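You operate a simulated robot arm through the tools that you are given. There is no shell and no other tool. Be economical: measure what you need, move in short steps, check, and stop when the job is done.

You run a simulated robot arm. Do the job below in one go: nothing can be reset, and whatever is moved stays where it is left.

TASK
Open the right cupboard door, put the carton on the top of the desk away on the upper shelf of the cupboard, then shut the door. Take the teal pad on the top of the desk and put it away on the cupboard top. Put the polish jar with the latest date from the top of the desk on the workbench top. Take the tub on the clear end of the returns table and put it away on the workbench top. Fetch the jar and stand it in the floor of the spare bin. Open the left bench drawer, put the hand roller in the inside of the left bench drawer, then shut the drawer. Open the desk bottom drawer, take the eraser and put it in the desk's bottom drawer, then shut the drawer. Open the left cupboard door. Any order will do. Set down upright: carton, polish jar, jar, hand roller.

It is judged by the outcome, as a careful person would: the job done as asked, and still so three seconds after it is handed in. It fails if anything else is knocked over, pushed out of place, dropped, spilled or broken.

THE ROBOT
A 7-joint arm with a fingered hand on a trunk, on a base that drives. Base frame: it is fixed to the floor where the robot stands at the start and does not move with it; the origin is under the middle of the robot, x ahead of it, y to its left, z up; the surface under the hand at the start is at about z = 0.88. Readings come in m, degrees, newtons and seconds.
With the tool pointing down near the work surface it reaches from about 0.34 to 0.7 m from the robot's upright axis, wherever it stands. Its first joint turns from -69.0 to 172.0 degrees. Places, roughly: carton [-0.25, 9, 0.75]; cupboard top (57x20 cm) [0.62, -0.22, 0.88]; desk bottom drawer [-0.4, 8.9, 0.2]; desk's bottom drawer [-0.4, 9, 0.1]; eraser (3x6x3 cm) [2.8, 8.8, 0.9]; floor of the spare bin [3.5, 5.1, 0.6]; hand roller (6x5x8 cm) [2.8, 8.9, 0.9]; inside of the left bench drawer [2.3, 9, 0.7]; jar [1.5, 9, 1]; left bench drawer [2.3, 8.9, 0.7]; left cupboard door [0.5, 0.3, 0.4]; polish jar [-0.25, 9, 0.75]; right cupboard door [0.5, -0.3, 0.4]; teal pad (7x5x5 cm) [-0.4, 8.9, 0.8]; tub [-0.5, 7.25, 1]; upper shelf of the cupboard [0.7, 0, 0.4]; workbench top [2.6, 9, 0.9]. Payload 3.2 kg.
Tool frame: the origin (TCP) lies between the finger pads and is the grasp point; the fingertips stand 0.026 m ahead of it; z points along the fingers, y is the line along which they close. Largest opening 0.088 m; the body of the gripper starts 0.03 m behind the TCP. The gripper is a hand of 5 fingers: y runs from the thumb to the fingers, the wrist lies at [-0.016, -0.108, -0.172] in the tool frame.
Orientation is that of the tool frame in the base frame, as a unit quaternion [x, y, z, w]. With the fingers straight down and the wrist toward the robot, the tool's x, y and z point along [0, 1, 0], [1, 0, 0] and [0, 0, -1] of the base frame.

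THE INTERFACE
- The arm moves only by the tool servo_tool. Its argument "plan" is a list that holds one entry, the list of rows, each a list of 6 numbers: the shift along the tool's x, y, z in m, then the turn, a rotation vector about the tool's x, y, z in degrees. In form: [[[x, y, z, wx, wy, wz], ...]]. A call has 1 to 20 rows; each row is the pose to reach, as a shift and turn from the pose commanded when the call began, along the tool's axes at that moment. Each row takes 0.2 s and may step no farther than 0.05 m and 8.6 degrees from the row before; otherwise, the whole call is refused. A pose out of reach is approached as far as the arm can. The call stops where the force on the tool passes 40 N (or 10 N more than at its start, if that is more) or the arm is blocked; 0.2 s more then pass. In this call time passes only in rows, and 0.2 s behind the last. The reply holds the time, the measured pose of the TCP, the force on the tool along the base axes, the opening and the grip force, in the units named above and with some noise, with the torque about the TCP (base axes, N m) and any sound that the robot's microphone picked up, and new pictures: "views" is both (left out), scene, wrist or none.
- Cameras (640 x 400 px; columns grow to the right, rows downward): "scene" is now at [0.123, 0.017, 1.3175]; the picture's right is [0.23, -0.97, 0.00], its down [-0.76, -0.18, -0.62] and it looks along [0.60, 0.14, -0.79] (base axes); focal length 214 px, centre (320, 200). "wrist" rides on the gripper at [0.067, -0.097, -0.117] in the tool frame; the picture's right is [-0.71, 0.33, -0.62], its down [-0.65, -0.65, 0.39] and it looks along [-0.28, 0.68, 0.68] (tool axes); focal length 234 px, centre (320, 200). There is no depth. A picture from a camera that has moved, and an enlarged one, comes with that camera's place and axes in the base frame and with its lens.
- slide_trunk(by): slides the trunk up (or, below 0, down) by that many m; the arm and the scene camera ride with it, the base frame stays. It gives what a move gives, with no picture.
- roll_base(legs): drives the robot by 1 to 6 legs, each [ahead, left, turn to the left] in m, m and degrees, along the robot's own axes; the way and the turn of a leg run together, so that a leg with both is an arc; at most 1.5 m and 180 degrees a leg. The arm and the cameras ride along, it lands a little off, and it stops where it bumps. It gives what a move gives, and a new picture of the scene camera.
- curl_fingers(index, middle, ring, little, thumb_bend, thumb_turn): sets how far each is bent, from 0 (flat) to 1 (curled in); at 0.3 the hand is open as for a grip, at 0.7 the pads meet at the TCP. One left out holds its place. A second passes; each finger stops where it meets its share of the squeeze, and holds until it gets a number again. It is the only way to open and close the hand. It gives what a move gives, with no picture; readings hold the bend of each and the force on index, middle, ring, little, thumb and palm. thumb_turn goes from beside the hand (0) to across from the fingers (1), as for a grip.
- pan_tilt(pan, tilt): turns the head with the scene camera to pan (to the left, within 86 degrees either way) and tilt (down, from -29 to 69), counted from straight ahead of the robot. It gives what a move gives, and a new picture of the scene camera.
- zoom(camera, box): a new picture of the part [left, top, right, bottom] of that camera's present view, enlarged. The clock stands still meanwhile.
- job_done(): hands the job in; it is judged then, once.

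Go step by step. Nothing tells you exact positions but the pictures and the camera data: compare them with the known pose of the tool, close in by small moves and look again before you grip or let go. The budget is 535 turns and 360 pictures, counting those below and the enlarged ones. Unless the task says otherwise, let go and move clear before handing in.

The tools are called after "Request:" by a JSON object that holds its "name" and its "arguments". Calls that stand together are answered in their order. servo_tool: Moves the arm, as the interface text tells. Its arguments: {"type":"object","properties":{"plan":{"type":"array"},"views":{"type":"string","enum":["both","scene","wrist","none"]}},"required":["plan"]} The other tools are called the same way: slide_trunk (by) slides the trunk up or down; curl_fingers (index, middle, ring, little, thumb_bend, thumb_turn) moves the fingers one by one; roll_base (legs) drives the base; pan_tilt (pan, tilt) turns the head that bears the scene camera; zoom (camera, box) takes an enlarged picture of a part of a camera's view; job_done () hands the job in.

At the start:

```text
t: 0.0
tool_pos: [0.5405, -0.0654, 1.0749]
orientation: [0.707, 0.707, 0.0, 0.0]
force: [0.0, 0.4, -0.4]
moment: [-0.02, -0.02, 0.0]
width: 0.0879
grip_force: 0.0
shape: jaw
bend: [0.3, 0.3, 0.3, 0.3, 0.3, 0.97]
finger forces: [0.0, 0.0, 0.1, 0.0, 0.0, 0.0]
trunk travel left (down, up): [-0.65, 0.19]
robot x, y, heading: [0.0023, 0.0007, -0.0]
head pan, tilt: [13.2, 51.7]
```

scene: 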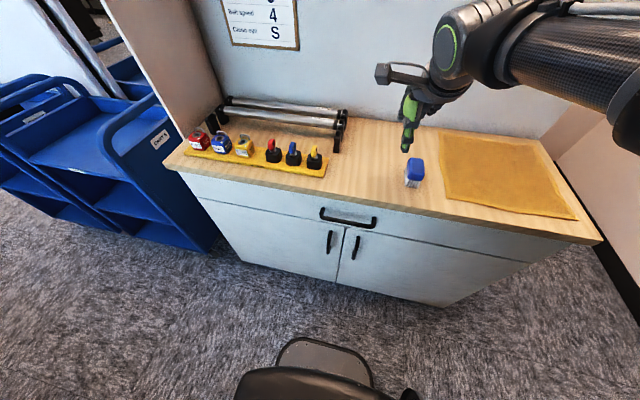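
wrist: 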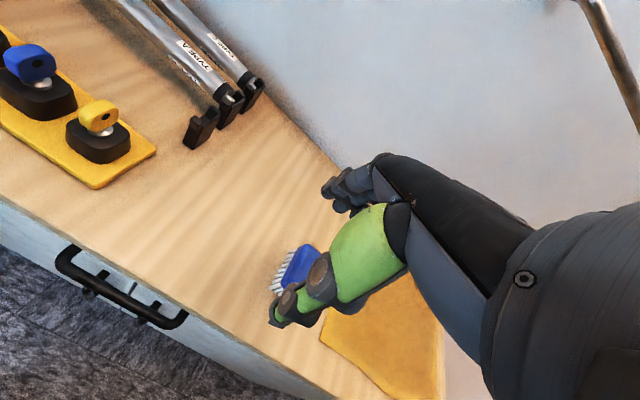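

I see the cupboard ahead, with two door handles near its middle and a drawer above. I'll look closer at the handles and at the room to the left before moving.

Request:
{"name": "zoom", "arguments": {"camera": "scene", "box": [260, 180, 420, 280]}}

Request:
{"name": "pan_tilt", "arguments": {"pan": 80, "tilt": 10}}

```text
4.00 times, centred on (340, 230) of scene
camera zoom: at [0.123, 0.017, 1.3175], right [0.23, -0.97, 0.0], down [-0.76, -0.18, -0.62], along [0.6, 0.14, -0.79], focal length 858 px, centre (240, 80)
```

zoom: 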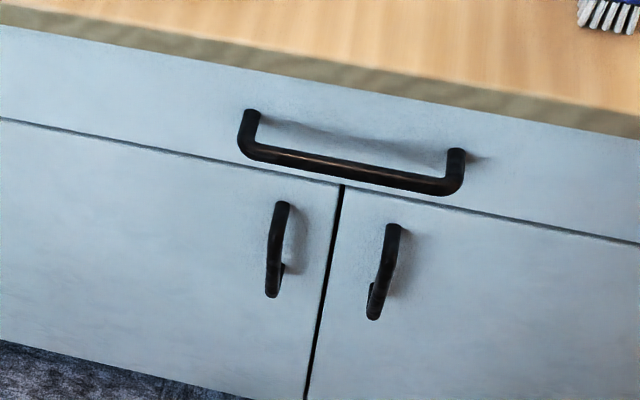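

```text
t: 1.4
tool_pos: [0.54, -0.0649, 1.0739]
orientation: [0.707, 0.707, -0.001, 0.0]
force: [-0.3, 0.4, -0.4]
moment: [-0.01, 0.03, 0.0]
width: 0.0875
grip_force: 0.1
shape: jaw
bend: [0.3, 0.3, 0.3, 0.3, 0.3, 0.97]
finger forces: [0.1, 0.0, 0.1, 0.0, 0.1, 0.0]
trunk travel left (down, up): [-0.65, 0.19]
robot x, y, heading: [0.0037, 0.0007, 0.1]
head pan, tilt: [80.0, 10.0]
camera scene: at [0.0659, 0.0914, 1.3816], right [0.98, -0.17, 0.0], down [-0.03, -0.17, -0.98], along [0.17, 0.97, -0.17], focal length 214 px, centre (320, 200)
```

scene: 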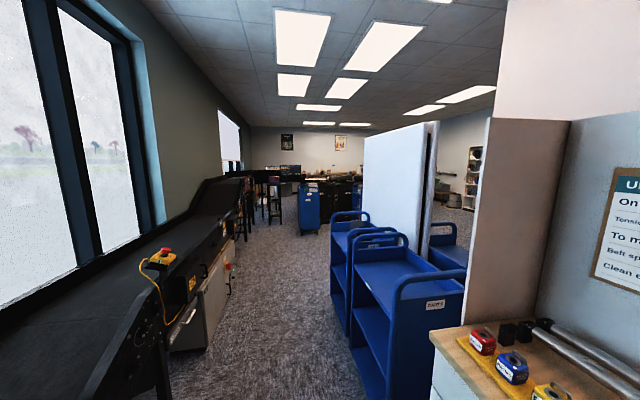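

The room runs along +y between the carts and a conveyor. I'll check the right side before swinging the right door.

Request:
{"name": "pan_tilt", "arguments": {"pan": -60, "tilt": 35}}

Request:
{"name": "pan_tilt", "arguments": {"pan": 0, "tilt": 60}}

```text
t: 3.6
tool_pos: [0.5393, -0.0656, 1.0742]
orientation: [0.707, 0.707, 0.0, -0.001]
force: [-0.3, -0.8, -0.1]
moment: [-0.02, 0.01, -0.02]
width: 0.0878
grip_force: 0.0
shape: jaw
bend: [0.3, 0.3, 0.3, 0.3, 0.3, 0.97]
finger forces: [0.0, 0.0, 0.0, 0.0, 0.1, 0.1]
trunk travel left (down, up): [-0.65, 0.19]
robot x, y, heading: [-0.0007, -0.0015, 0.0]
head pan, tilt: [-60.0, 35.0]
camera scene: at [0.0937, -0.0764, 1.3415], right [-0.87, -0.5, 0.0], down [-0.29, 0.5, -0.82], along [0.41, -0.71, -0.57], focal length 214 px, centre (320, 200)
```

scene: 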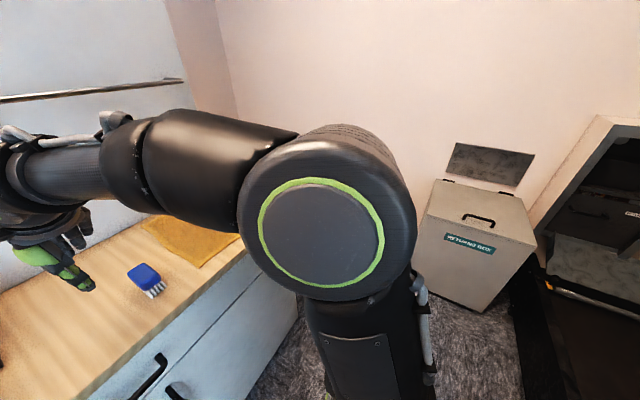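

```text
t: 4.9
tool_pos: [0.54, -0.0659, 1.0733]
orientation: [0.706, 0.708, 0.0, 0.0]
force: [0.6, -0.3, -0.3]
moment: [0.03, 0.0, -0.01]
width: 0.0877
grip_force: 0.0
shape: jaw
bend: [0.3, 0.3, 0.3, 0.3, 0.3, 0.97]
finger forces: [0.1, 0.1, 0.0, 0.0, 0.0, 0.0]
trunk travel left (down, up): [-0.65, 0.19]
robot x, y, heading: [-0.0008, -0.0011, -0.3]
head pan, tilt: [0.0, 60.0]
camera scene: at [0.1163, -0.0002, 1.3072], right [0.0, -1.0, 0.0], down [-0.87, 0.0, -0.5], along [0.5, 0.0, -0.87], focal length 214 px, centre (320, 200)
```

scene: 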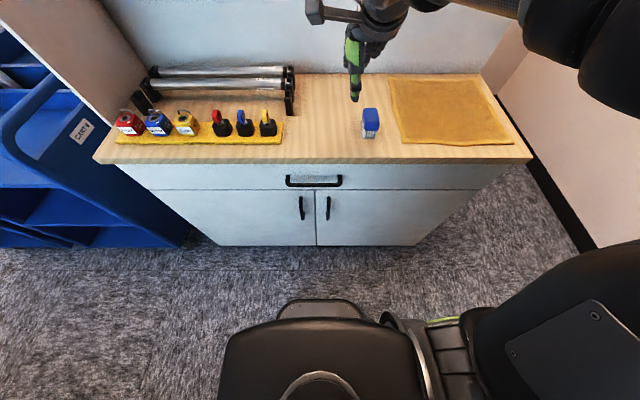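

The wall on the right is far off, so the right door can swing. I'll back off, turn the hand to point forward (index side up) and look.

Request:
{"name": "roll_base", "arguments": {"legs": [[-0.4, 0, 0]]}}

Request:
{"name": "servo_tool", "arguments": {"plan": [[[0, 0, 0, -4.62, 4.62, 4.62], [0, 0, 0, -9.24, 9.24, 9.24], [0, 0, 0, -13.86, 13.86, 13.86], [0, 0, 0, -18.48, 18.48, 18.48], [0, 0, 0, -23.1, 23.1, 23.1], [0, 0, 0, -27.7, 27.7, 27.7], [0, 0, 0, -32.3, 32.3, 32.3], [0, 0, 0, -36.9, 36.9, 36.9], [0, 0, 0, -41.5, 41.5, 41.5], [0, 0, 0, -46.1, 46.1, 46.1], [0, 0, 0, -50.8, 50.8, 50.8], [0, 0, 0, -55.4, 55.4, 55.4], [0, 0, 0, -60.0, 60.0, 60.0], [0, 0, 0, -64.6, 64.6, 64.6], [0, 0, 0, -69.28, 69.28, 69.28]]]}}

```text
t: 7.4
tool_pos: [0.2231, -0.0667, 1.0738]
orientation: [0.707, 0.707, 0.0, 0.0]
force: [0.5, 0.1, -0.2]
moment: [0.01, -0.05, 0.04]
width: 0.0878
grip_force: 0.0
shape: jaw
bend: [0.3, 0.3, 0.3, 0.3, 0.3, 0.97]
finger forces: [0.0, 0.1, 0.0, 0.0, 0.0, 0.0]
trunk travel left (down, up): [-0.65, 0.19]
robot x, y, heading: [-0.3174, -0.0001, -0.0]
head pan, tilt: [0.0, 60.0]
stopped in leg 1: the robot was blocked; the commanded pose is now the measured one
camera scene: at [-0.2007, -0.0005, 1.3073], right [0.0, -1.0, 0.0], down [-0.87, 0.0, -0.5], along [0.5, 0.0, -0.87], focal length 214 px, centre (320, 200)
```

scene: 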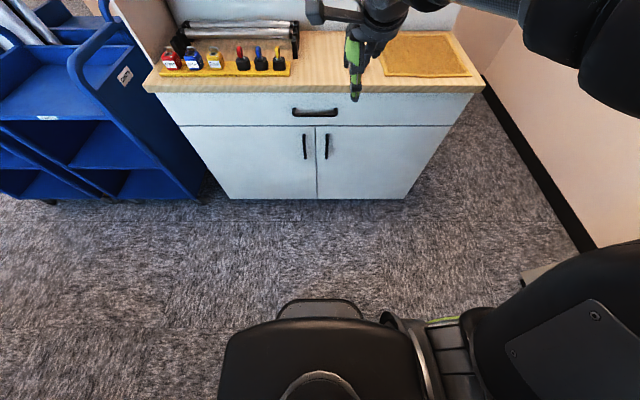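

```text
t: 10.6
tool_pos: [0.2313, -0.0807, 1.1423]
orientation: [0.72, 0.002, 0.694, 0.002]
force: [-0.5, -0.4, 0.2]
moment: [-0.03, -0.01, 0.02]
width: 0.0879
grip_force: 0.2
shape: jaw
bend: [0.3, 0.3, 0.3, 0.3, 0.3, 0.97]
finger forces: [0.1, 0.0, 0.0, 0.1, 0.0, 0.0]
out of reach, approached as far as the arm can: row 14, 15
trunk travel left (down, up): [-0.65, 0.19]
robot x, y, heading: [-0.3148, -0.0008, -0.0]
head pan, tilt: [0.0, 60.0]
camera scene: at [-0.1992, -0.0009, 1.3071], right [0.0, -1.0, 0.0], down [-0.87, 0.0, -0.5], along [0.5, 0.0, -0.87], focal length 214 px, centre (320, 200)
camera wrist: at [0.1169, 0.0174, 1.2121], right [-0.65, -0.34, -0.68], down [0.36, 0.65, -0.67], along [0.67, -0.68, -0.3], focal length 234 px, centre (320, 200)
```

scene: 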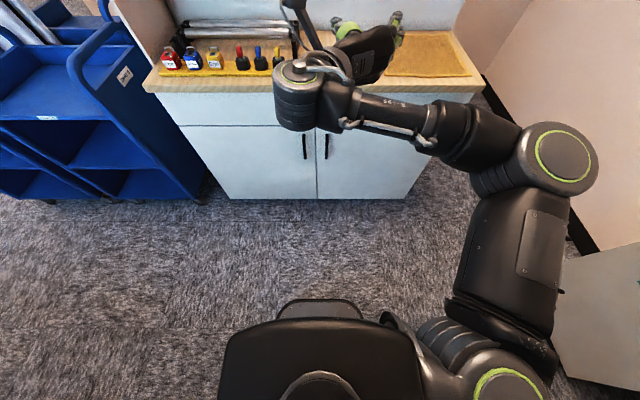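
wrist: 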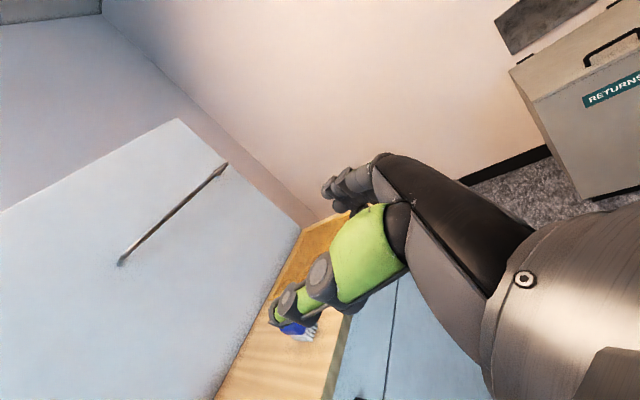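

The hand points forward now and the base was stopped by the conveyor behind (x ≈ -0.32). Next I lower the trunk to handle height and look.

Request:
{"name": "slide_trunk", "arguments": {"by": -0.5}}

Request:
{"name": "pan_tilt", "arguments": {"pan": 0, "tilt": 45}}

```text
refused: -0.5 is not a number from -0.4 to 0.4
```

```text
t: 11.3
tool_pos: [0.2308, -0.0801, 1.1415]
orientation: [0.72, 0.004, 0.694, 0.001]
force: [0.3, 0.1, 0.9]
moment: [0.0, -0.01, -0.02]
width: 0.0877
grip_force: 0.1
shape: jaw
bend: [0.3, 0.3, 0.3, 0.3, 0.3, 0.97]
finger forces: [0.0, 0.1, 0.0, 0.0, 0.0, 0.0]
trunk travel left (down, up): [-0.65, 0.19]
robot x, y, heading: [-0.317, 0.0014, 0.2]
head pan, tilt: [0.0, 45.0]
camera scene: at [-0.1852, -0.0008, 1.3266], right [0.0, -1.0, 0.0], down [-0.71, 0.0, -0.71], along [0.71, 0.0, -0.71], focal length 214 px, centre (320, 200)
```

scene: 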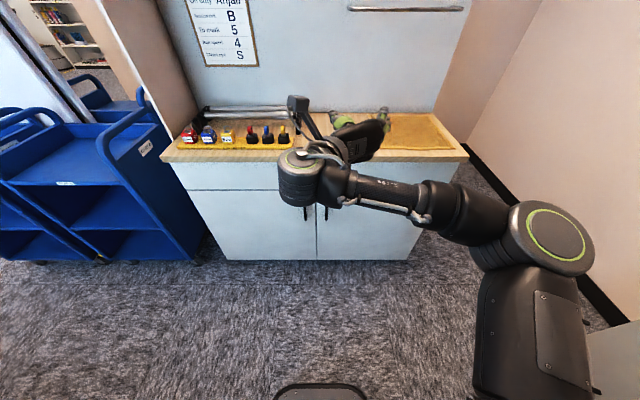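

Request:
{"name": "slide_trunk", "arguments": {"by": -0.3}}

Request:
{"name": "slide_trunk", "arguments": {"by": -0.22}}

Request:
{"name": "servo_tool", "arguments": {"plan": [[[0, 0, 0.01, 0, 0, 0]]]}}

```text
t: 14.3
tool_pos: [0.2307, -0.0801, 0.8427]
orientation: [0.72, 0.004, 0.694, 0.001]
force: [0.3, 0.3, 0.6]
moment: [0.01, -0.01, -0.03]
width: 0.0877
grip_force: 0.1
shape: jaw
bend: [0.3, 0.3, 0.3, 0.3, 0.3, 0.97]
finger forces: [0.0, 0.0, 0.0, 0.0, 0.1, 0.0]
trunk travel left (down, up): [-0.35, 0.49]
robot x, y, heading: [-0.313, -0.0039, 0.0]
head pan, tilt: [0.0, 45.0]
```

```text
t: 16.7
tool_pos: [0.2308, -0.0795, 0.6233]
orientation: [0.719, 0.003, 0.695, 0.001]
force: [-0.3, 0.5, 0.0]
moment: [-0.03, -0.02, -0.01]
width: 0.088
grip_force: 0.0
shape: jaw
bend: [0.3, 0.3, 0.3, 0.3, 0.3, 0.97]
finger forces: [0.0, 0.1, 0.0, 0.1, 0.0, 0.0]
trunk travel left (down, up): [-0.13, 0.71]
robot x, y, heading: [-0.3127, 0.001, -0.3]
head pan, tilt: [0.0, 45.0]
```

```text
t: 17.1
tool_pos: [0.2401, -0.0807, 0.6229]
orientation: [0.72, 0.004, 0.693, 0.001]
force: [-0.1, -0.2, -0.8]
moment: [-0.01, -0.01, 0.0]
width: 0.0876
grip_force: 0.0
shape: jaw
bend: [0.3, 0.3, 0.3, 0.3, 0.3, 0.97]
finger forces: [0.0, 0.0, 0.0, 0.0, 0.0, 0.0]
trunk travel left (down, up): [-0.13, 0.71]
robot x, y, heading: [-0.315, 0.0011, -0.0]
head pan, tilt: [0.0, 45.0]
camera scene: at [-0.1852, -0.0008, 0.8067], right [0.0, -1.0, 0.0], down [-0.71, 0.0, -0.71], along [0.71, 0.0, -0.71], focal length 214 px, centre (320, 200)
camera wrist: at [0.1266, 0.0174, 0.6926], right [-0.65, -0.34, -0.68], down [0.36, 0.65, -0.67], along [0.67, -0.68, -0.3], focal length 234 px, centre (320, 200)
```

scene: 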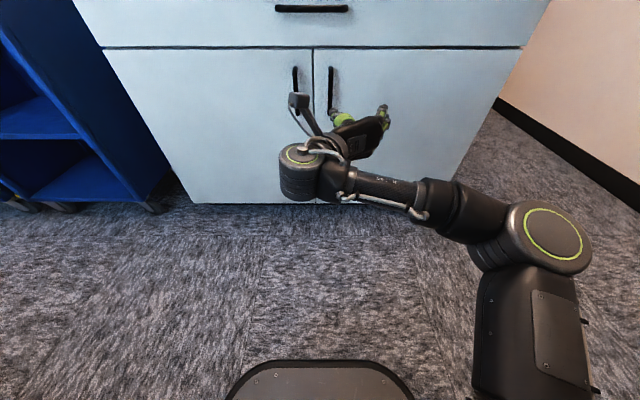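
wrist: 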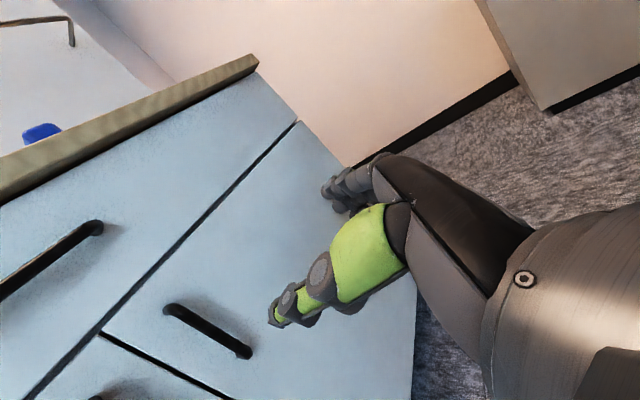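

The right handle's bar sits near (0.46, -0.027), z 0.54–0.65. I'll look closely at the hand's posture to know which side is the thumb.

Request:
{"name": "zoom", "arguments": {"camera": "scene", "box": [260, 50, 420, 150]}}

```text
4.00 times, centred on (340, 100) of scene
camera zoom: at [-0.1852, -0.0008, 0.8067], right [0.0, -1.0, 0.0], down [-0.71, 0.0, -0.71], along [0.71, 0.0, -0.71], focal length 858 px, centre (240, 600)
```

zoom: 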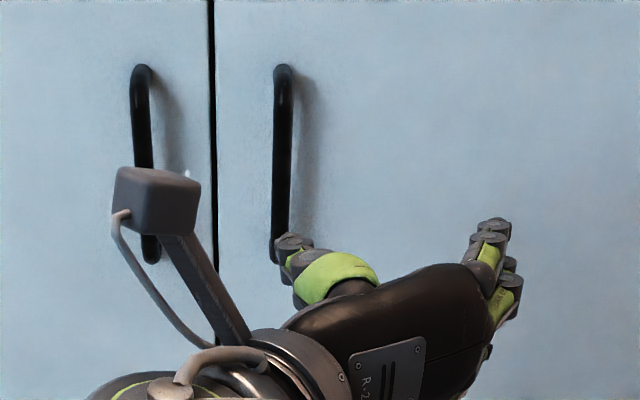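

Thumb is on the left and fingers on the right, so I'll straddle the right handle: align sideways first, then go forward.

Request:
{"name": "servo_tool", "arguments": {"plan": [[[-0.013, -0.027, 0.0, 0, 0, 0], [-0.026, -0.054, 0.0, 0, 0, 0], [-0.026, -0.054, 0.04, 0, 0, 0], [-0.026, -0.054, 0.08, 0, 0, 0], [-0.026, -0.054, 0.12, 0, 0, 0], [-0.026, -0.054, 0.16, 0, 0, 0]]]}}

```text
t: 18.5
tool_pos: [0.4038, -0.023, 0.5973]
orientation: [0.723, 0.005, 0.691, 0.001]
force: [-0.4, -0.5, 0.0]
moment: [0.03, 0.05, 0.02]
width: 0.0877
grip_force: 0.0
shape: jaw
bend: [0.3, 0.3, 0.3, 0.3, 0.3, 0.97]
finger forces: [0.1, 0.1, 0.0, 0.0, 0.1, 0.0]
out of reach, approached as far as the arm can: row 1, 2, 3, 4, 5, 6
trunk travel left (down, up): [-0.13, 0.71]
robot x, y, heading: [-0.3141, 0.0007, 0.0]
head pan, tilt: [0.0, 45.0]
camera scene: at [-0.1852, -0.0008, 0.8067], right [0.0, -1.0, 0.0], down [-0.71, 0.0, -0.71], along [0.71, 0.0, -0.71], focal length 214 px, centre (320, 200)
camera wrist: at [0.2901, 0.0752, 0.6675], right [-0.65, -0.34, -0.68], down [0.36, 0.65, -0.67], along [0.67, -0.68, -0.3], focal length 234 px, centre (320, 200)
```

scene: 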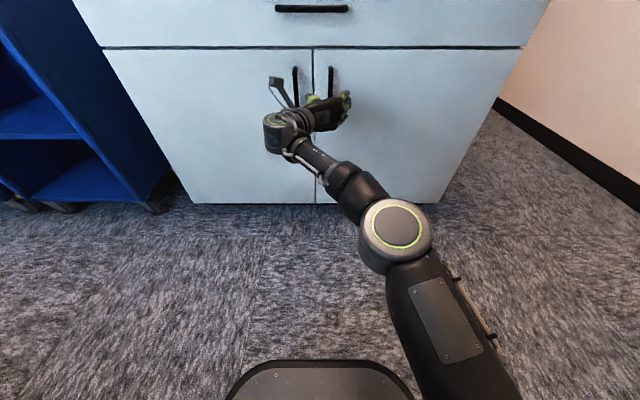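
wrist: 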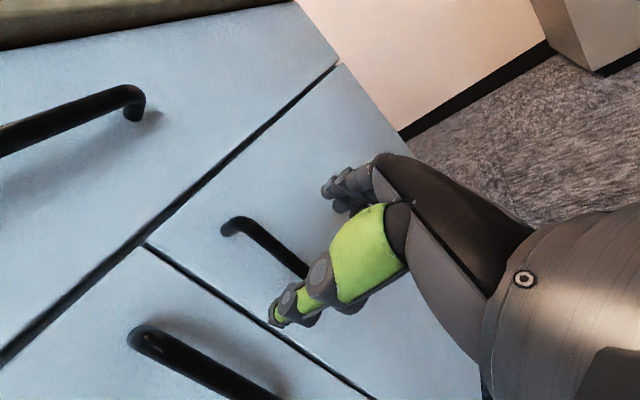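

Request:
{"name": "servo_tool", "arguments": {"plan": [[[0, 0.003, 0.025, 0, 0, 0], [0, 0.003, 0.05, 0, 0, 0]]]}}

Request:
{"name": "zoom", "arguments": {"camera": "scene", "box": [260, 50, 420, 150]}}

```text
t: 19.1
tool_pos: [0.4219, -0.0296, 0.5968]
orientation: [0.72, 0.003, 0.694, 0.001]
force: [-0.2, 0.0, 0.2]
moment: [-0.02, -0.01, 0.0]
width: 0.0877
grip_force: 0.1
shape: jaw
bend: [0.3, 0.3, 0.3, 0.3, 0.3, 0.97]
finger forces: [0.1, 0.1, 0.0, 0.0, 0.0, 0.0]
out of reach, approached as far as the arm can: row 1, 2
trunk travel left (down, up): [-0.13, 0.71]
robot x, y, heading: [-0.3168, -0.0018, 0.3]
head pan, tilt: [0.0, 45.0]
camera scene: at [-0.1852, -0.0009, 0.8067], right [0.0, -1.0, 0.0], down [-0.71, 0.0, -0.71], along [0.71, 0.0, -0.71], focal length 214 px, centre (320, 200)
camera wrist: at [0.3076, 0.0685, 0.6658], right [-0.65, -0.34, -0.68], down [0.36, 0.65, -0.67], along [0.67, -0.68, -0.3], focal length 234 px, centre (320, 200)
```

scene: 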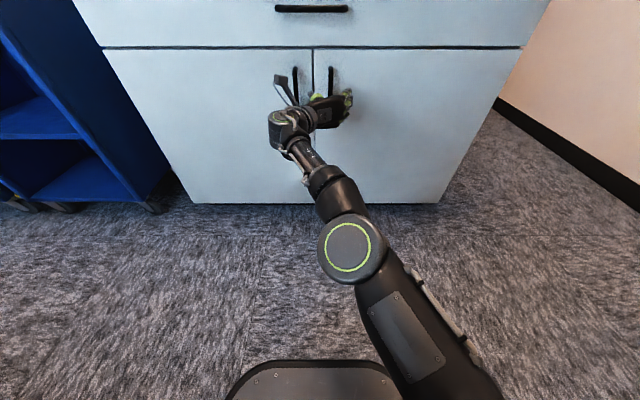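
wrist: 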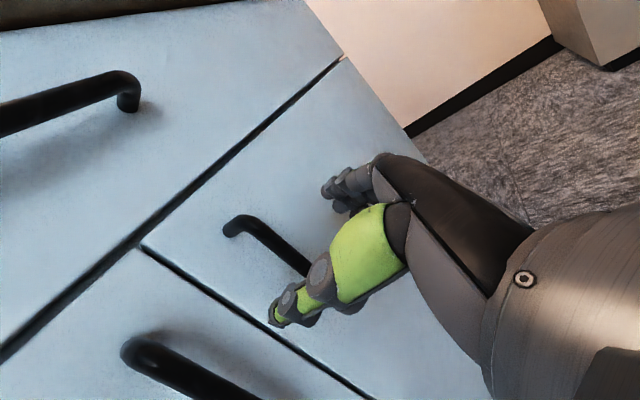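

```text
4.00 times, centred on (340, 100) of scene
camera zoom: at [-0.1852, -0.0009, 0.8067], right [0.0, -1.0, 0.0], down [-0.71, 0.0, -0.71], along [0.71, 0.0, -0.71], focal length 858 px, centre (240, 600)
```

zoom: 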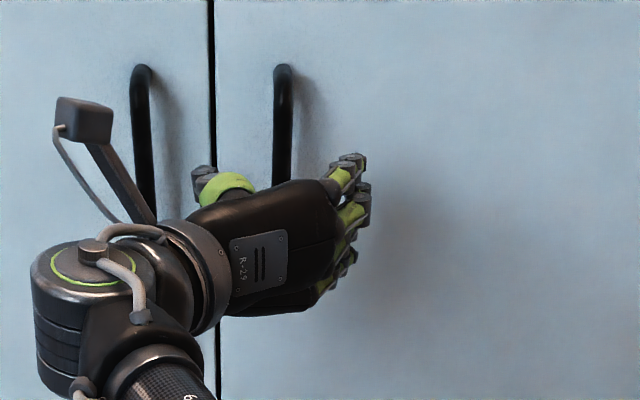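

The hand straddles the bar but the arm is at its reach limit, so I nudge the base forward and close the fingers.

Request:
{"name": "roll_base", "arguments": {"legs": [[0.03, 0, 0]]}}

Request:
{"name": "curl_fingers", "arguments": {"index": 0.75, "middle": 0.75, "ring": 0.75, "little": 0.75, "thumb_bend": 0.75}}

Request:
{"name": "zoom", "arguments": {"camera": "scene", "box": [260, 50, 420, 150]}}

```text
t: 19.9
tool_pos: [0.4514, -0.0301, 0.5964]
orientation: [0.72, 0.004, 0.694, 0.001]
force: [-0.5, 0.0, 0.9]
moment: [0.01, -0.02, 0.01]
width: 0.0877
grip_force: 0.2
shape: jaw
bend: [0.3, 0.3, 0.3, 0.3, 0.3, 0.97]
finger forces: [0.1, 0.1, 0.0, 0.1, 0.0, 0.0]
trunk travel left (down, up): [-0.13, 0.71]
robot x, y, heading: [-0.2829, -0.001, 0.2]
head pan, tilt: [0.0, 45.0]
camera scene: at [-0.1551, -0.0008, 0.8066], right [0.0, -1.0, 0.0], down [-0.71, 0.0, -0.71], along [0.71, 0.0, -0.71], focal length 214 px, centre (320, 200)
```

scene: 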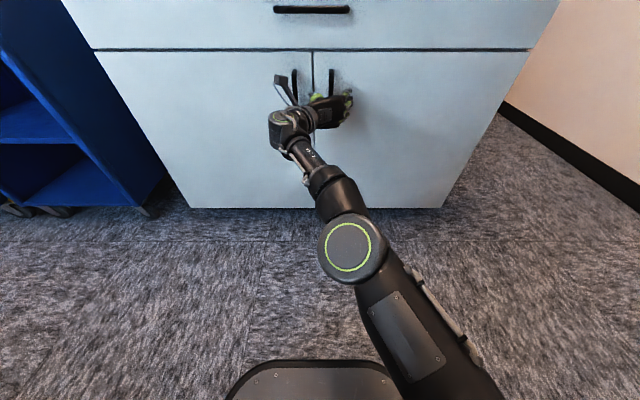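

```text
t: 20.9
tool_pos: [0.4518, -0.0308, 0.5959]
orientation: [0.72, 0.004, 0.694, 0.001]
force: [-2.3, -1.2, 0.0]
moment: [0.01, -0.05, -0.05]
width: 0.0
grip_force: 0.2
shape: fingers
bend: [0.74, 0.75, 0.75, 0.75, 0.72, 0.97]
finger forces: [0.0, 0.0, 0.1, 0.1, 0.0, 0.0]
trunk travel left (down, up): [-0.13, 0.71]
robot x, y, heading: [-0.2831, -0.0005, -0.2]
head pan, tilt: [0.0, 45.0]
```

```text
4.00 times, centred on (340, 100) of scene
camera zoom: at [-0.1554, -0.0008, 0.8067], right [0.0, -1.0, 0.0], down [-0.71, 0.0, -0.71], along [0.71, 0.0, -0.71], focal length 858 px, centre (240, 600)
```

zoom: 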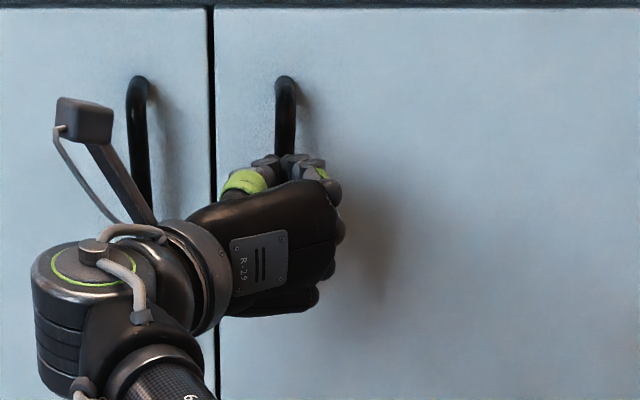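

The fingers closed just in front of the bar, so it lies deeper than I took it. I reopen and go forward with force watch.

Request:
{"name": "curl_fingers", "arguments": {"index": 0.35, "middle": 0.35, "ring": 0.35, "little": 0.35, "thumb_bend": 0.35}}

Request:
{"name": "roll_base", "arguments": {"legs": [[0.03, 0, 0]]}}

Request:
{"name": "zoom", "arguments": {"camera": "scene", "box": [260, 50, 420, 150]}}

```text
t: 21.9
tool_pos: [0.4522, -0.0304, 0.5955]
orientation: [0.72, 0.003, 0.694, 0.001]
force: [0.2, 0.2, 0.1]
moment: [-0.01, -0.01, 0.0]
width: 0.0769
grip_force: 0.1
shape: fingers
bend: [0.35, 0.35, 0.35, 0.35, 0.35, 0.97]
finger forces: [0.0, 0.0, 0.0, 0.1, 0.0, 0.0]
trunk travel left (down, up): [-0.13, 0.71]
robot x, y, heading: [-0.2865, -0.0055, -0.1]
head pan, tilt: [0.0, 45.0]
```

```text
t: 22.8
tool_pos: [0.4828, -0.029, 0.5963]
orientation: [0.72, 0.004, 0.694, 0.001]
force: [-0.8, -0.3, 0.3]
moment: [-0.01, -0.01, -0.02]
width: 0.0774
grip_force: 0.1
shape: fingers
bend: [0.35, 0.35, 0.35, 0.35, 0.35, 0.97]
finger forces: [0.0, 0.1, 0.0, 0.0, 0.0, 0.1]
trunk travel left (down, up): [-0.13, 0.71]
robot x, y, heading: [-0.2557, -0.0018, 0.1]
head pan, tilt: [0.0, 45.0]
camera scene: at [-0.1247, -0.0007, 0.8066], right [0.0, -1.0, 0.0], down [-0.71, 0.0, -0.71], along [0.71, 0.0, -0.71], focal length 214 px, centre (320, 200)
```

scene: 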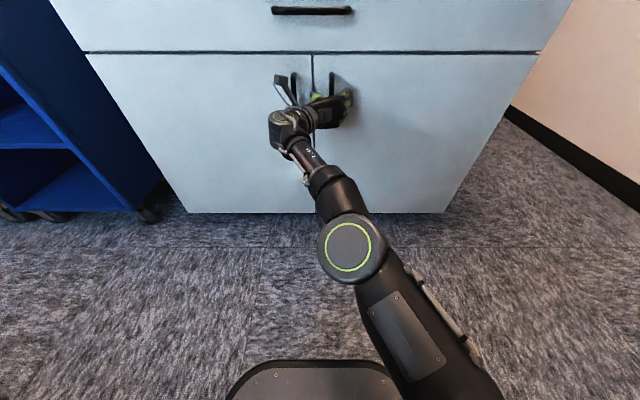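

```text
4.00 times, centred on (340, 100) of scene
camera zoom: at [-0.1247, -0.0007, 0.8066], right [0.0, -1.0, 0.0], down [-0.71, 0.0, -0.71], along [0.71, 0.0, -0.71], focal length 858 px, centre (240, 600)
```

zoom: 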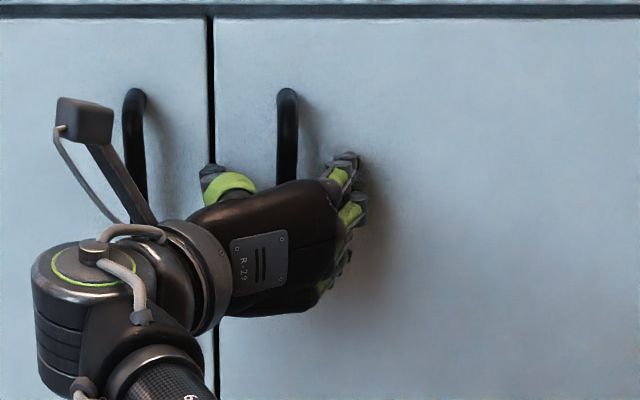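

Parallax says the bar is nearer x ≈ 0.52–0.53; I move another 3 cm and close.

Request:
{"name": "roll_base", "arguments": {"legs": [[0.03, 0, 0]]}}

Request:
{"name": "curl_fingers", "arguments": {"index": 0.75, "middle": 0.75, "ring": 0.75, "little": 0.75, "thumb_bend": 0.75}}

Request:
{"name": "zoom", "arguments": {"camera": "scene", "box": [260, 50, 420, 150]}}

```text
t: 23.5
tool_pos: [0.4888, -0.0295, 0.5991]
orientation: [0.718, -0.005, 0.696, 0.007]
force: [-17.7, -1.2, 0.1]
moment: [-0.01, 0.02, 0.3]
width: 0.0789
grip_force: 9.0
shape: fingers
bend: [0.35, 0.34, 0.35, 0.35, 0.34, 0.98]
finger forces: [0.1, 5.7, 0.0, 0.0, 12.0, 0.1]
trunk travel left (down, up): [-0.13, 0.71]
robot x, y, heading: [-0.2472, -0.0024, -0.1]
head pan, tilt: [0.0, 45.0]
stopped in leg 1: the force on the tool passed its limit at 95 N (the readings are from after the stop); the commanded pose is now the measured one
camera scene: at [-0.1163, -0.001, 0.807], right [0.0, -1.0, 0.0], down [-0.71, 0.0, -0.71], along [0.71, 0.0, -0.71], focal length 214 px, centre (320, 200)
```

scene: 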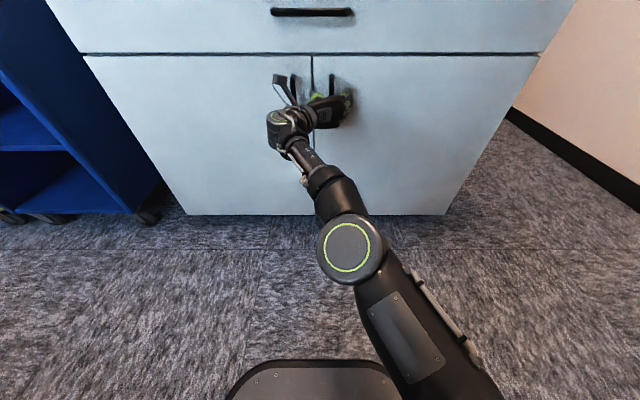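

```text
t: 24.5
tool_pos: [0.4881, -0.0323, 0.599]
orientation: [0.718, -0.007, 0.696, 0.008]
force: [-28.2, -6.3, -3.4]
moment: [-0.4, -0.08, -0.71]
width: 0.0344
grip_force: 30.5
shape: fingers
bend: [0.75, 0.36, 0.75, 0.74, 0.42, 0.98]
finger forces: [4.8, 32.2, 2.4, 10.2, 11.5, 0.0]
trunk travel left (down, up): [-0.13, 0.71]
robot x, y, heading: [-0.2464, 0.0005, 0.3]
head pan, tilt: [0.0, 45.0]
```

```text
4.00 times, centred on (340, 100) of scene
camera zoom: at [-0.1167, -0.0015, 0.8071], right [0.0, -1.0, 0.0], down [-0.7, 0.0, -0.71], along [0.71, 0.0, -0.7], focal length 858 px, centre (240, 600)
```

zoom: 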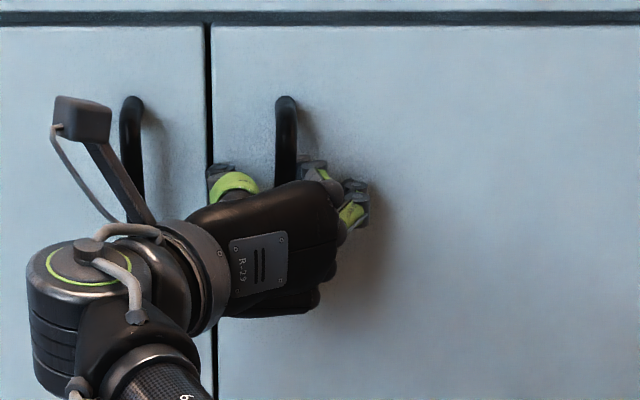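

Middle finger and thumb tips press the door face; I'll reopen, back off about 1 cm, and close again.

Request:
{"name": "curl_fingers", "arguments": {"index": 0.4, "middle": 0.4, "ring": 0.4, "little": 0.4, "thumb_bend": 0.4}}

Request:
{"name": "servo_tool", "arguments": {"plan": [[[0, 0, -0.008, 0, 0, 0]]], "views": "none"}}

Request:
{"name": "curl_fingers", "arguments": {"index": 0.8, "middle": 0.8, "ring": 0.8, "little": 0.8, "thumb_bend": 0.75}}

Request:
{"name": "zoom", "arguments": {"camera": "scene", "box": [260, 50, 420, 150]}}

```text
t: 25.5
tool_pos: [0.4871, -0.0306, 0.5996]
orientation: [0.718, -0.004, 0.696, 0.007]
force: [-34.2, -7.1, 0.6]
moment: [0.08, -0.02, 1.12]
width: 0.0693
grip_force: 16.9
shape: fingers
bend: [0.4, 0.37, 0.4, 0.4, 0.39, 0.99]
finger forces: [0.0, 4.8, 0.1, 0.1, 29.7, 0.0]
trunk travel left (down, up): [-0.13, 0.71]
robot x, y, heading: [-0.2475, -0.0021, -0.0]
head pan, tilt: [0.0, 45.0]
```

```text
t: 25.9
tool_pos: [0.4828, -0.0288, 0.5973]
orientation: [0.72, -0.001, 0.694, 0.005]
force: [-0.1, 0.8, -0.2]
moment: [0.01, 0.07, 0.0]
width: 0.0671
grip_force: 0.1
shape: fingers
bend: [0.4, 0.4, 0.4, 0.4, 0.4, 0.97]
finger forces: [0.1, 0.0, 0.0, 0.1, 0.1, 0.0]
trunk travel left (down, up): [-0.13, 0.71]
robot x, y, heading: [-0.2413, -0.0025, 0.0]
head pan, tilt: [0.0, 45.0]
```

```text
t: 26.9
tool_pos: [0.4816, -0.0326, 0.5974]
orientation: [0.719, -0.006, 0.695, 0.006]
force: [3.8, -10.2, -1.8]
moment: [-0.77, -0.48, 0.37]
width: 0.0
grip_force: 32.8
shape: fingers
bend: [0.78, 0.78, 0.76, 0.74, 0.67, 0.97]
finger forces: [5.4, 9.6, 10.3, 11.3, 29.1, 0.1]
trunk travel left (down, up): [-0.13, 0.71]
robot x, y, heading: [-0.2461, 0.0028, -0.1]
head pan, tilt: [0.0, 45.0]
```

```text
4.00 times, centred on (340, 100) of scene
camera zoom: at [-0.114, -0.0019, 0.8066], right [0.0, -1.0, 0.0], down [-0.71, 0.0, -0.71], along [0.71, 0.0, -0.71], focal length 858 px, centre (240, 600)
```

zoom: 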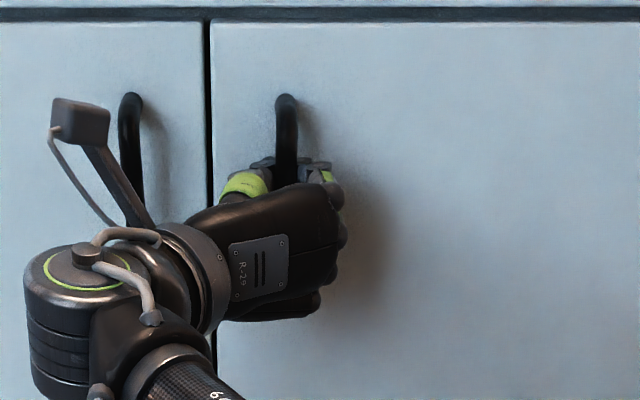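

The bar is gripped (about 30 N). Now I pull along the door's arc about its hinge near (0.525, -0.53).

Request:
{"name": "servo_tool", "arguments": {"plan": [[[0, 0.002, -0.0175, 2, 0, 0], [0, 0.0043, -0.0348, 4, 0, 0], [0, 0.0074, -0.052, 6, 0, 0], [0, 0.011, -0.069, 8, 0, 0], [0, 0.0153, -0.086, 10, 0, 0], [0, 0.02, -0.103, 12, 0, 0]]]}}

```text
t: 28.3
tool_pos: [0.3817, -0.049, 0.6044]
orientation: [0.727, 0.071, 0.679, -0.069]
force: [0.9, -2.6, -35.9]
moment: [-0.43, -0.68, 0.38]
width: 0.0
grip_force: 38.3
shape: fingers
bend: [0.79, 0.78, 0.76, 0.74, 0.66, 1.0]
finger forces: [4.1, 9.7, 9.6, 9.3, 44.4, 0.0]
out of reach, approached as far as the arm can: row 1, 2, 3, 4, 5, 6
trunk travel left (down, up): [-0.13, 0.71]
robot x, y, heading: [-0.2463, 0.0015, -0.1]
head pan, tilt: [0.0, 45.0]
camera scene: at [-0.1101, -0.0011, 0.8058], right [0.0, -1.0, 0.0], down [-0.71, 0.0, -0.7], along [0.7, 0.0, -0.71], focal length 214 px, centre (320, 200)
camera wrist: at [0.2533, 0.0242, 0.6785], right [-0.59, -0.45, -0.67], down [0.21, 0.71, -0.67], along [0.78, -0.53, -0.33], focal length 234 px, centre (320, 200)
```

scene: 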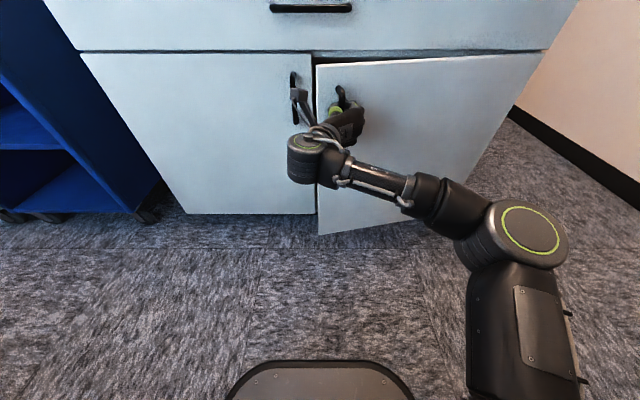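
wrist: 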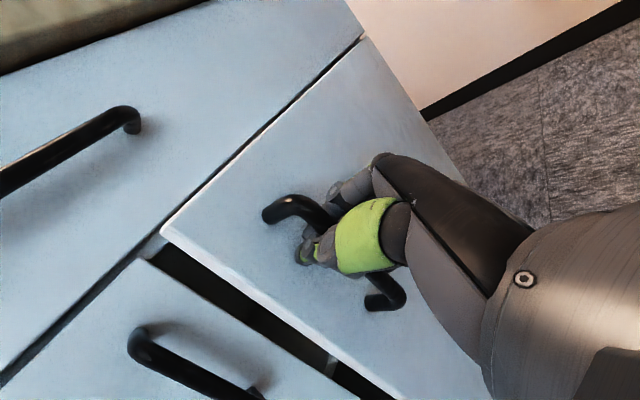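

The door is open about 12°. I continue with a base arc about the hinge so the grip stays true.

Request:
{"name": "roll_base", "arguments": {"legs": [[-0.06, -0.1, 7.5]]}}

```text
t: 29.7
tool_pos: [0.3308, -0.068, 0.6057]
orientation: [0.72, 0.122, 0.673, -0.113]
force: [0.8, 0.8, -5.0]
moment: [-0.35, -0.6, 0.18]
width: 0.0015
grip_force: 39.9
shape: fingers
bend: [0.79, 0.78, 0.77, 0.74, 0.63, 1.0]
finger forces: [7.1, 7.7, 9.4, 7.9, 47.4, 0.0]
trunk travel left (down, up): [-0.13, 0.71]
robot x, y, heading: [-0.2949, -0.1019, 6.5]
head pan, tilt: [0.0, 45.0]
stopped in leg 1: the robot was blocked; the commanded pose is now the measured one
camera scene: at [-0.1635, -0.0844, 0.8068], right [0.12, -0.99, 0.0], down [-0.7, -0.08, -0.71], along [0.7, 0.08, -0.71], focal length 214 px, centre (320, 200)
```

scene: 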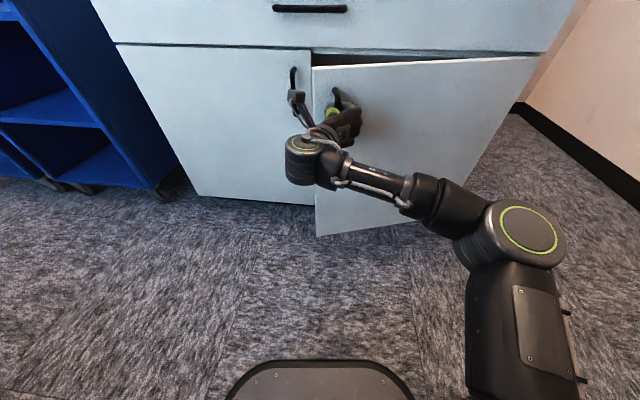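

The door is about 18° open and the base is at the conveyor. I'll release the handle, back the hand off, and go left to get behind the door's edge.

Request:
{"name": "curl_fingers", "arguments": {"index": 0.3, "middle": 0.3, "ring": 0.3, "little": 0.3, "thumb_bend": 0.3}}

Request:
{"name": "servo_tool", "arguments": {"plan": [[[0, 0, -0.02, 0, 0, 0], [0, 0, -0.04, 0, 0, 0], [0, 0, -0.06, 0, 0, 0], [0, 0, -0.075, 0, 0, 0]]]}}

```text
t: 30.7
tool_pos: [0.3299, -0.0683, 0.6079]
orientation: [0.718, 0.12, 0.676, -0.114]
force: [0.2, 1.3, -0.1]
moment: [-0.02, 0.01, -0.01]
width: 0.0876
grip_force: 0.1
shape: fingers
bend: [0.3, 0.3, 0.3, 0.3, 0.3, 0.97]
finger forces: [0.0, 0.0, 0.1, 0.0, 0.0, 0.1]
trunk travel left (down, up): [-0.13, 0.71]
robot x, y, heading: [-0.2915, -0.0988, 6.6]
head pan, tilt: [0.0, 45.0]
```

```text
t: 31.7
tool_pos: [0.2598, -0.0931, 0.6123]
orientation: [0.719, 0.12, 0.675, -0.114]
force: [-1.3, -0.6, -0.3]
moment: [0.0, -0.01, 0.02]
width: 0.0877
grip_force: 0.0
shape: fingers
bend: [0.3, 0.3, 0.3, 0.3, 0.3, 0.97]
finger forces: [0.0, 0.0, 0.1, 0.0, 0.0, 0.0]
trunk travel left (down, up): [-0.13, 0.71]
robot x, y, heading: [-0.2936, -0.0983, 6.6]
head pan, tilt: [0.0, 45.0]
camera scene: at [-0.1641, -0.0845, 0.8066], right [0.12, -0.99, 0.0], down [-0.7, -0.08, -0.71], along [0.7, 0.08, -0.71], focal length 214 px, centre (320, 200)
camera wrist: at [0.1217, -0.0376, 0.686], right [-0.52, -0.53, -0.67], down [0.11, 0.73, -0.67], along [0.85, -0.43, -0.32], focal length 234 px, centre (320, 200)
```

scene: 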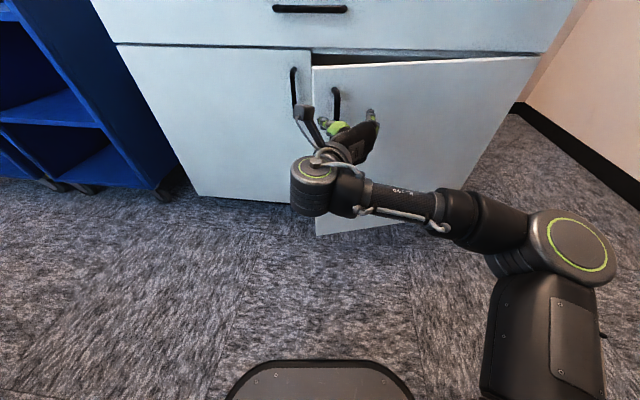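
wrist: 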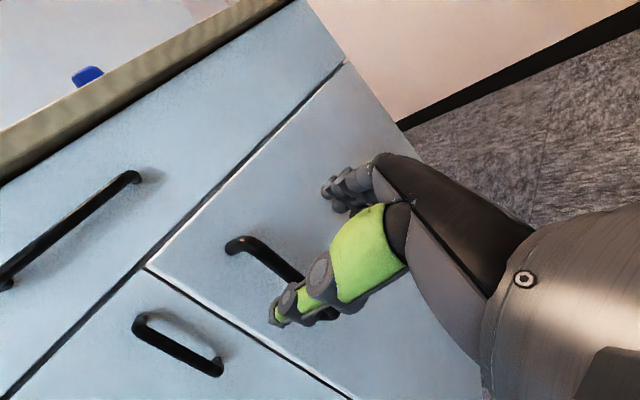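

I'll flatten the hand into a paddle and shift the base left, then look at the gap.

Request:
{"name": "curl_fingers", "arguments": {"index": 0.15, "middle": 0.15, "ring": 0.15, "little": 0.15, "thumb_bend": 0.6, "thumb_turn": 0.3}}

Request:
{"name": "roll_base", "arguments": {"legs": [[0, 0.21, -6.5]]}}

Request:
{"name": "servo_tool", "arguments": {"plan": [[[0, 0, -0.01, 0, 0, 0]]], "views": "wrist"}}

Request:
{"name": "zoom", "arguments": {"camera": "scene", "box": [240, 40, 440, 165]}}

```text
t: 32.7
tool_pos: [0.2593, -0.0938, 0.6123]
orientation: [0.719, 0.12, 0.675, -0.115]
force: [-0.3, 0.8, -0.2]
moment: [-0.01, -0.01, 0.01]
width: 0.0874
grip_force: 0.1
shape: fingers
bend: [0.15, 0.15, 0.15, 0.15, 0.6, 0.31]
finger forces: [0.1, 0.1, 0.1, 0.0, 0.0, 0.0]
trunk travel left (down, up): [-0.13, 0.71]
robot x, y, heading: [-0.2933, -0.1028, 6.8]
head pan, tilt: [0.0, 45.0]
```

```text
t: 34.3
tool_pos: [0.2439, 0.0535, 0.6121]
orientation: [0.725, 0.08, 0.68, -0.076]
force: [0.2, -0.3, -0.1]
moment: [0.0, 0.0, 0.01]
width: 0.0871
grip_force: 0.0
shape: fingers
bend: [0.15, 0.15, 0.15, 0.15, 0.6, 0.31]
finger forces: [0.0, 0.0, 0.1, 0.1, 0.0, 0.1]
trunk travel left (down, up): [-0.13, 0.71]
robot x, y, heading: [-0.3038, 0.1055, 0.8]
head pan, tilt: [0.0, 45.0]
camera scene: at [-0.1761, 0.1085, 0.8067], right [0.01, -1.0, 0.0], down [-0.71, 0.0, -0.71], along [0.71, 0.0, -0.71], focal length 214 px, centre (320, 200)
```

scene: 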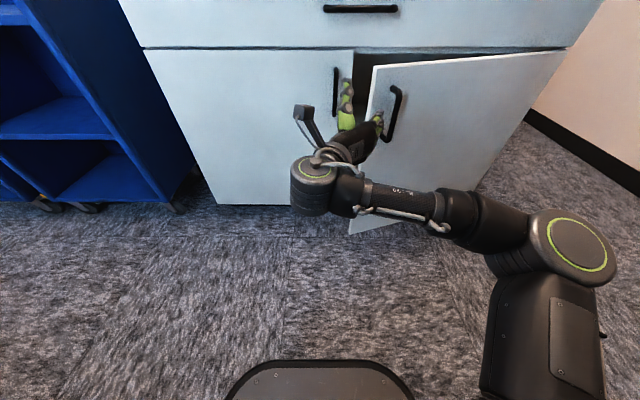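

```text
t: 34.7
tool_pos: [0.2345, 0.0511, 0.6131]
orientation: [0.724, 0.08, 0.681, -0.076]
force: [-1.0, 0.2, -0.5]
moment: [0.02, -0.02, -0.01]
width: 0.0872
grip_force: 0.1
shape: fingers
bend: [0.15, 0.15, 0.15, 0.15, 0.6, 0.31]
finger forces: [0.0, 0.0, 0.0, 0.0, 0.0, 0.1]
trunk travel left (down, up): [-0.13, 0.71]
robot x, y, heading: [-0.3082, 0.1083, 0.6]
head pan, tilt: [0.0, 45.0]
camera wrist: at [0.1036, 0.1218, 0.6867], right [-0.58, -0.47, -0.67], down [0.2, 0.71, -0.67], along [0.79, -0.52, -0.32], focal length 234 px, centre (320, 200)
```

wrist: 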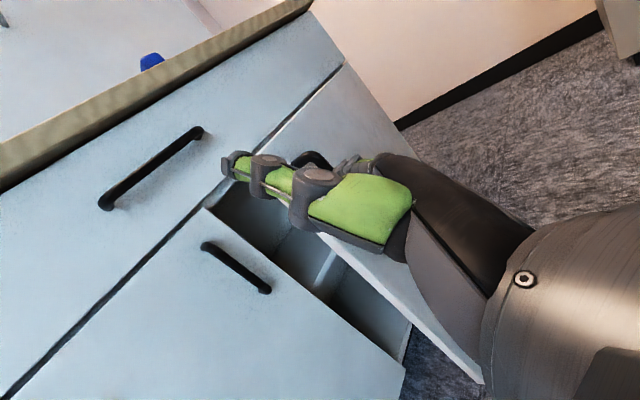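

```text
3.20 times, centred on (340, 102) of scene
camera zoom: at [-0.1761, 0.1086, 0.8066], right [0.01, -1.0, 0.0], down [-0.71, 0.0, -0.71], along [0.71, 0.0, -0.71], focal length 686 px, centre (256, 512)
```

zoom: 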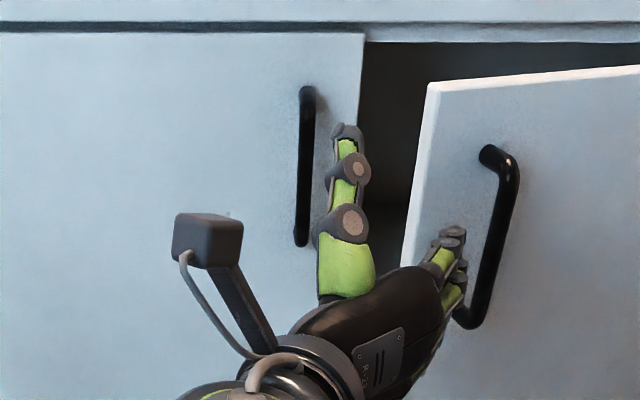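

The door has drifted to about 25°. I move the flat fingers left, then forward past the door's edge.

Request:
{"name": "servo_tool", "arguments": {"plan": [[[0, -0.025, 0.005, 0, 0, 0], [0, -0.055, 0.012, 0, 0, 0], [0, -0.047, 0.047, 0, 0, 0], [0, -0.039, 0.082, 0, 0, 0], [0, -0.031, 0.118, 0, 0, 0]]]}}

Request:
{"name": "zoom", "arguments": {"camera": "scene", "box": [240, 40, 440, 165]}}

```text
t: 35.9
tool_pos: [0.3413, 0.1069, 0.6058]
orientation: [0.725, 0.08, 0.68, -0.075]
force: [0.5, 0.9, -0.7]
moment: [0.01, 0.0, 0.0]
width: 0.0872
grip_force: 0.1
shape: fingers
bend: [0.15, 0.15, 0.15, 0.15, 0.6, 0.31]
finger forces: [0.0, 0.0, 0.0, 0.0, 0.0, 0.1]
trunk travel left (down, up): [-0.13, 0.71]
robot x, y, heading: [-0.3081, 0.1071, 0.6]
head pan, tilt: [0.0, 45.0]
camera scene: at [-0.1762, 0.1086, 0.8067], right [0.01, -1.0, 0.0], down [-0.71, 0.0, -0.71], along [0.71, 0.0, -0.71], focal length 214 px, centre (320, 200)
camera wrist: at [0.2104, 0.1783, 0.6796], right [-0.58, -0.47, -0.67], down [0.19, 0.71, -0.67], along [0.79, -0.52, -0.32], focal length 234 px, centre (320, 200)
```

scene: 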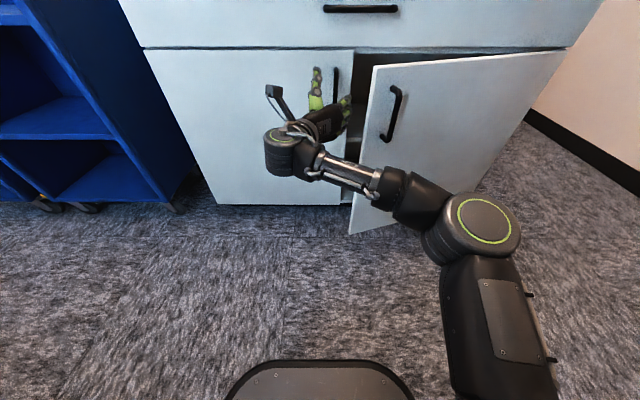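
wrist: 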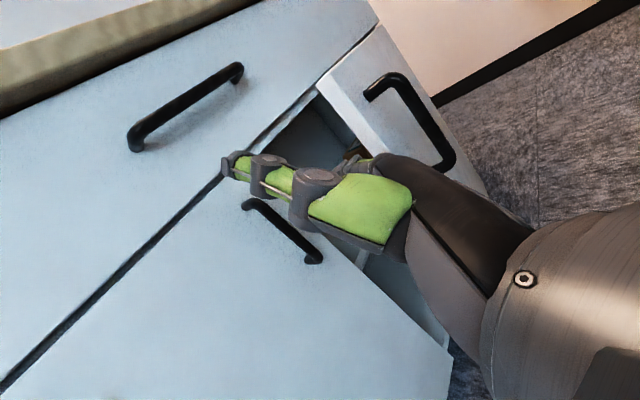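

```text
3.20 times, centred on (340, 102) of scene
camera zoom: at [-0.1762, 0.1086, 0.8067], right [0.01, -1.0, 0.0], down [-0.71, 0.0, -0.71], along [0.71, 0.0, -0.71], focal length 686 px, centre (256, 512)
```

zoom: 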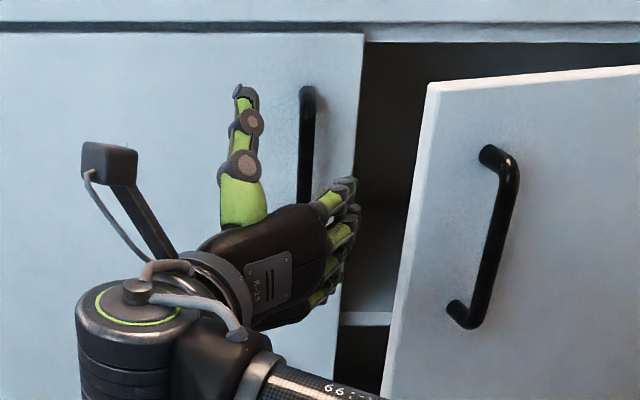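

Pushing from here would trap my forearm against the door. I'll retract, step the base left, and turn to face right so the hand can push the door's inner face.

Request:
{"name": "servo_tool", "arguments": {"plan": [[[0, 0, -0.03, 0, 0, 0], [0, 0.01, -0.06, 0, 0, 0], [0, 0.02, -0.09, 0, 0, 0]]], "views": "none"}}

Request:
{"name": "roll_base", "arguments": {"legs": [[0.05, 0.55, 0], [0, 0, -60]]}}

```text
t: 36.7
tool_pos: [0.257, 0.0666, 0.612]
orientation: [0.725, 0.08, 0.68, -0.076]
force: [1.8, -0.4, 0.2]
moment: [0.0, 0.01, -0.05]
width: 0.0869
grip_force: 0.1
shape: fingers
bend: [0.15, 0.15, 0.15, 0.15, 0.6, 0.3]
finger forces: [0.0, 0.1, 0.0, 0.1, 0.0, 0.1]
trunk travel left (down, up): [-0.13, 0.71]
robot x, y, heading: [-0.3071, 0.1079, 0.1]
head pan, tilt: [0.0, 45.0]
```

```text
t: 42.5
tool_pos: [-0.012, 0.1396, 0.6113]
orientation: [0.668, -0.292, 0.628, 0.273]
force: [0.1, 0.4, 0.0]
moment: [-0.01, -0.03, -0.01]
width: 0.0869
grip_force: 0.1
shape: fingers
bend: [0.15, 0.15, 0.15, 0.15, 0.6, 0.3]
finger forces: [0.1, 0.1, 0.1, 0.0, 0.0, 0.0]
trunk travel left (down, up): [-0.13, 0.71]
robot x, y, heading: [-0.2587, 0.6471, -59.7]
head pan, tilt: [0.0, 45.0]
camera scene: at [-0.1927, 0.5357, 0.8066], right [-0.86, -0.51, 0.0], down [-0.36, 0.61, -0.71], along [0.36, -0.61, -0.71], focal length 214 px, centre (320, 200)
```

scene: 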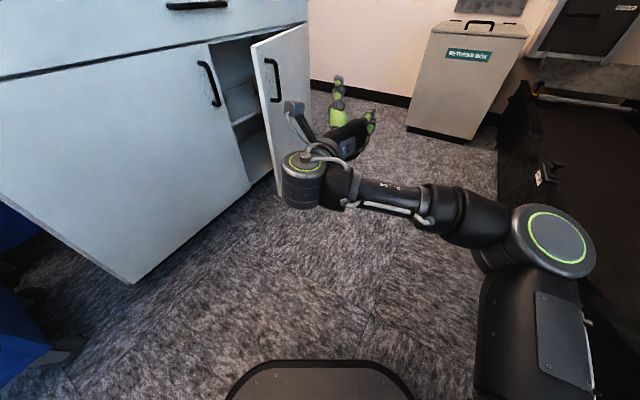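

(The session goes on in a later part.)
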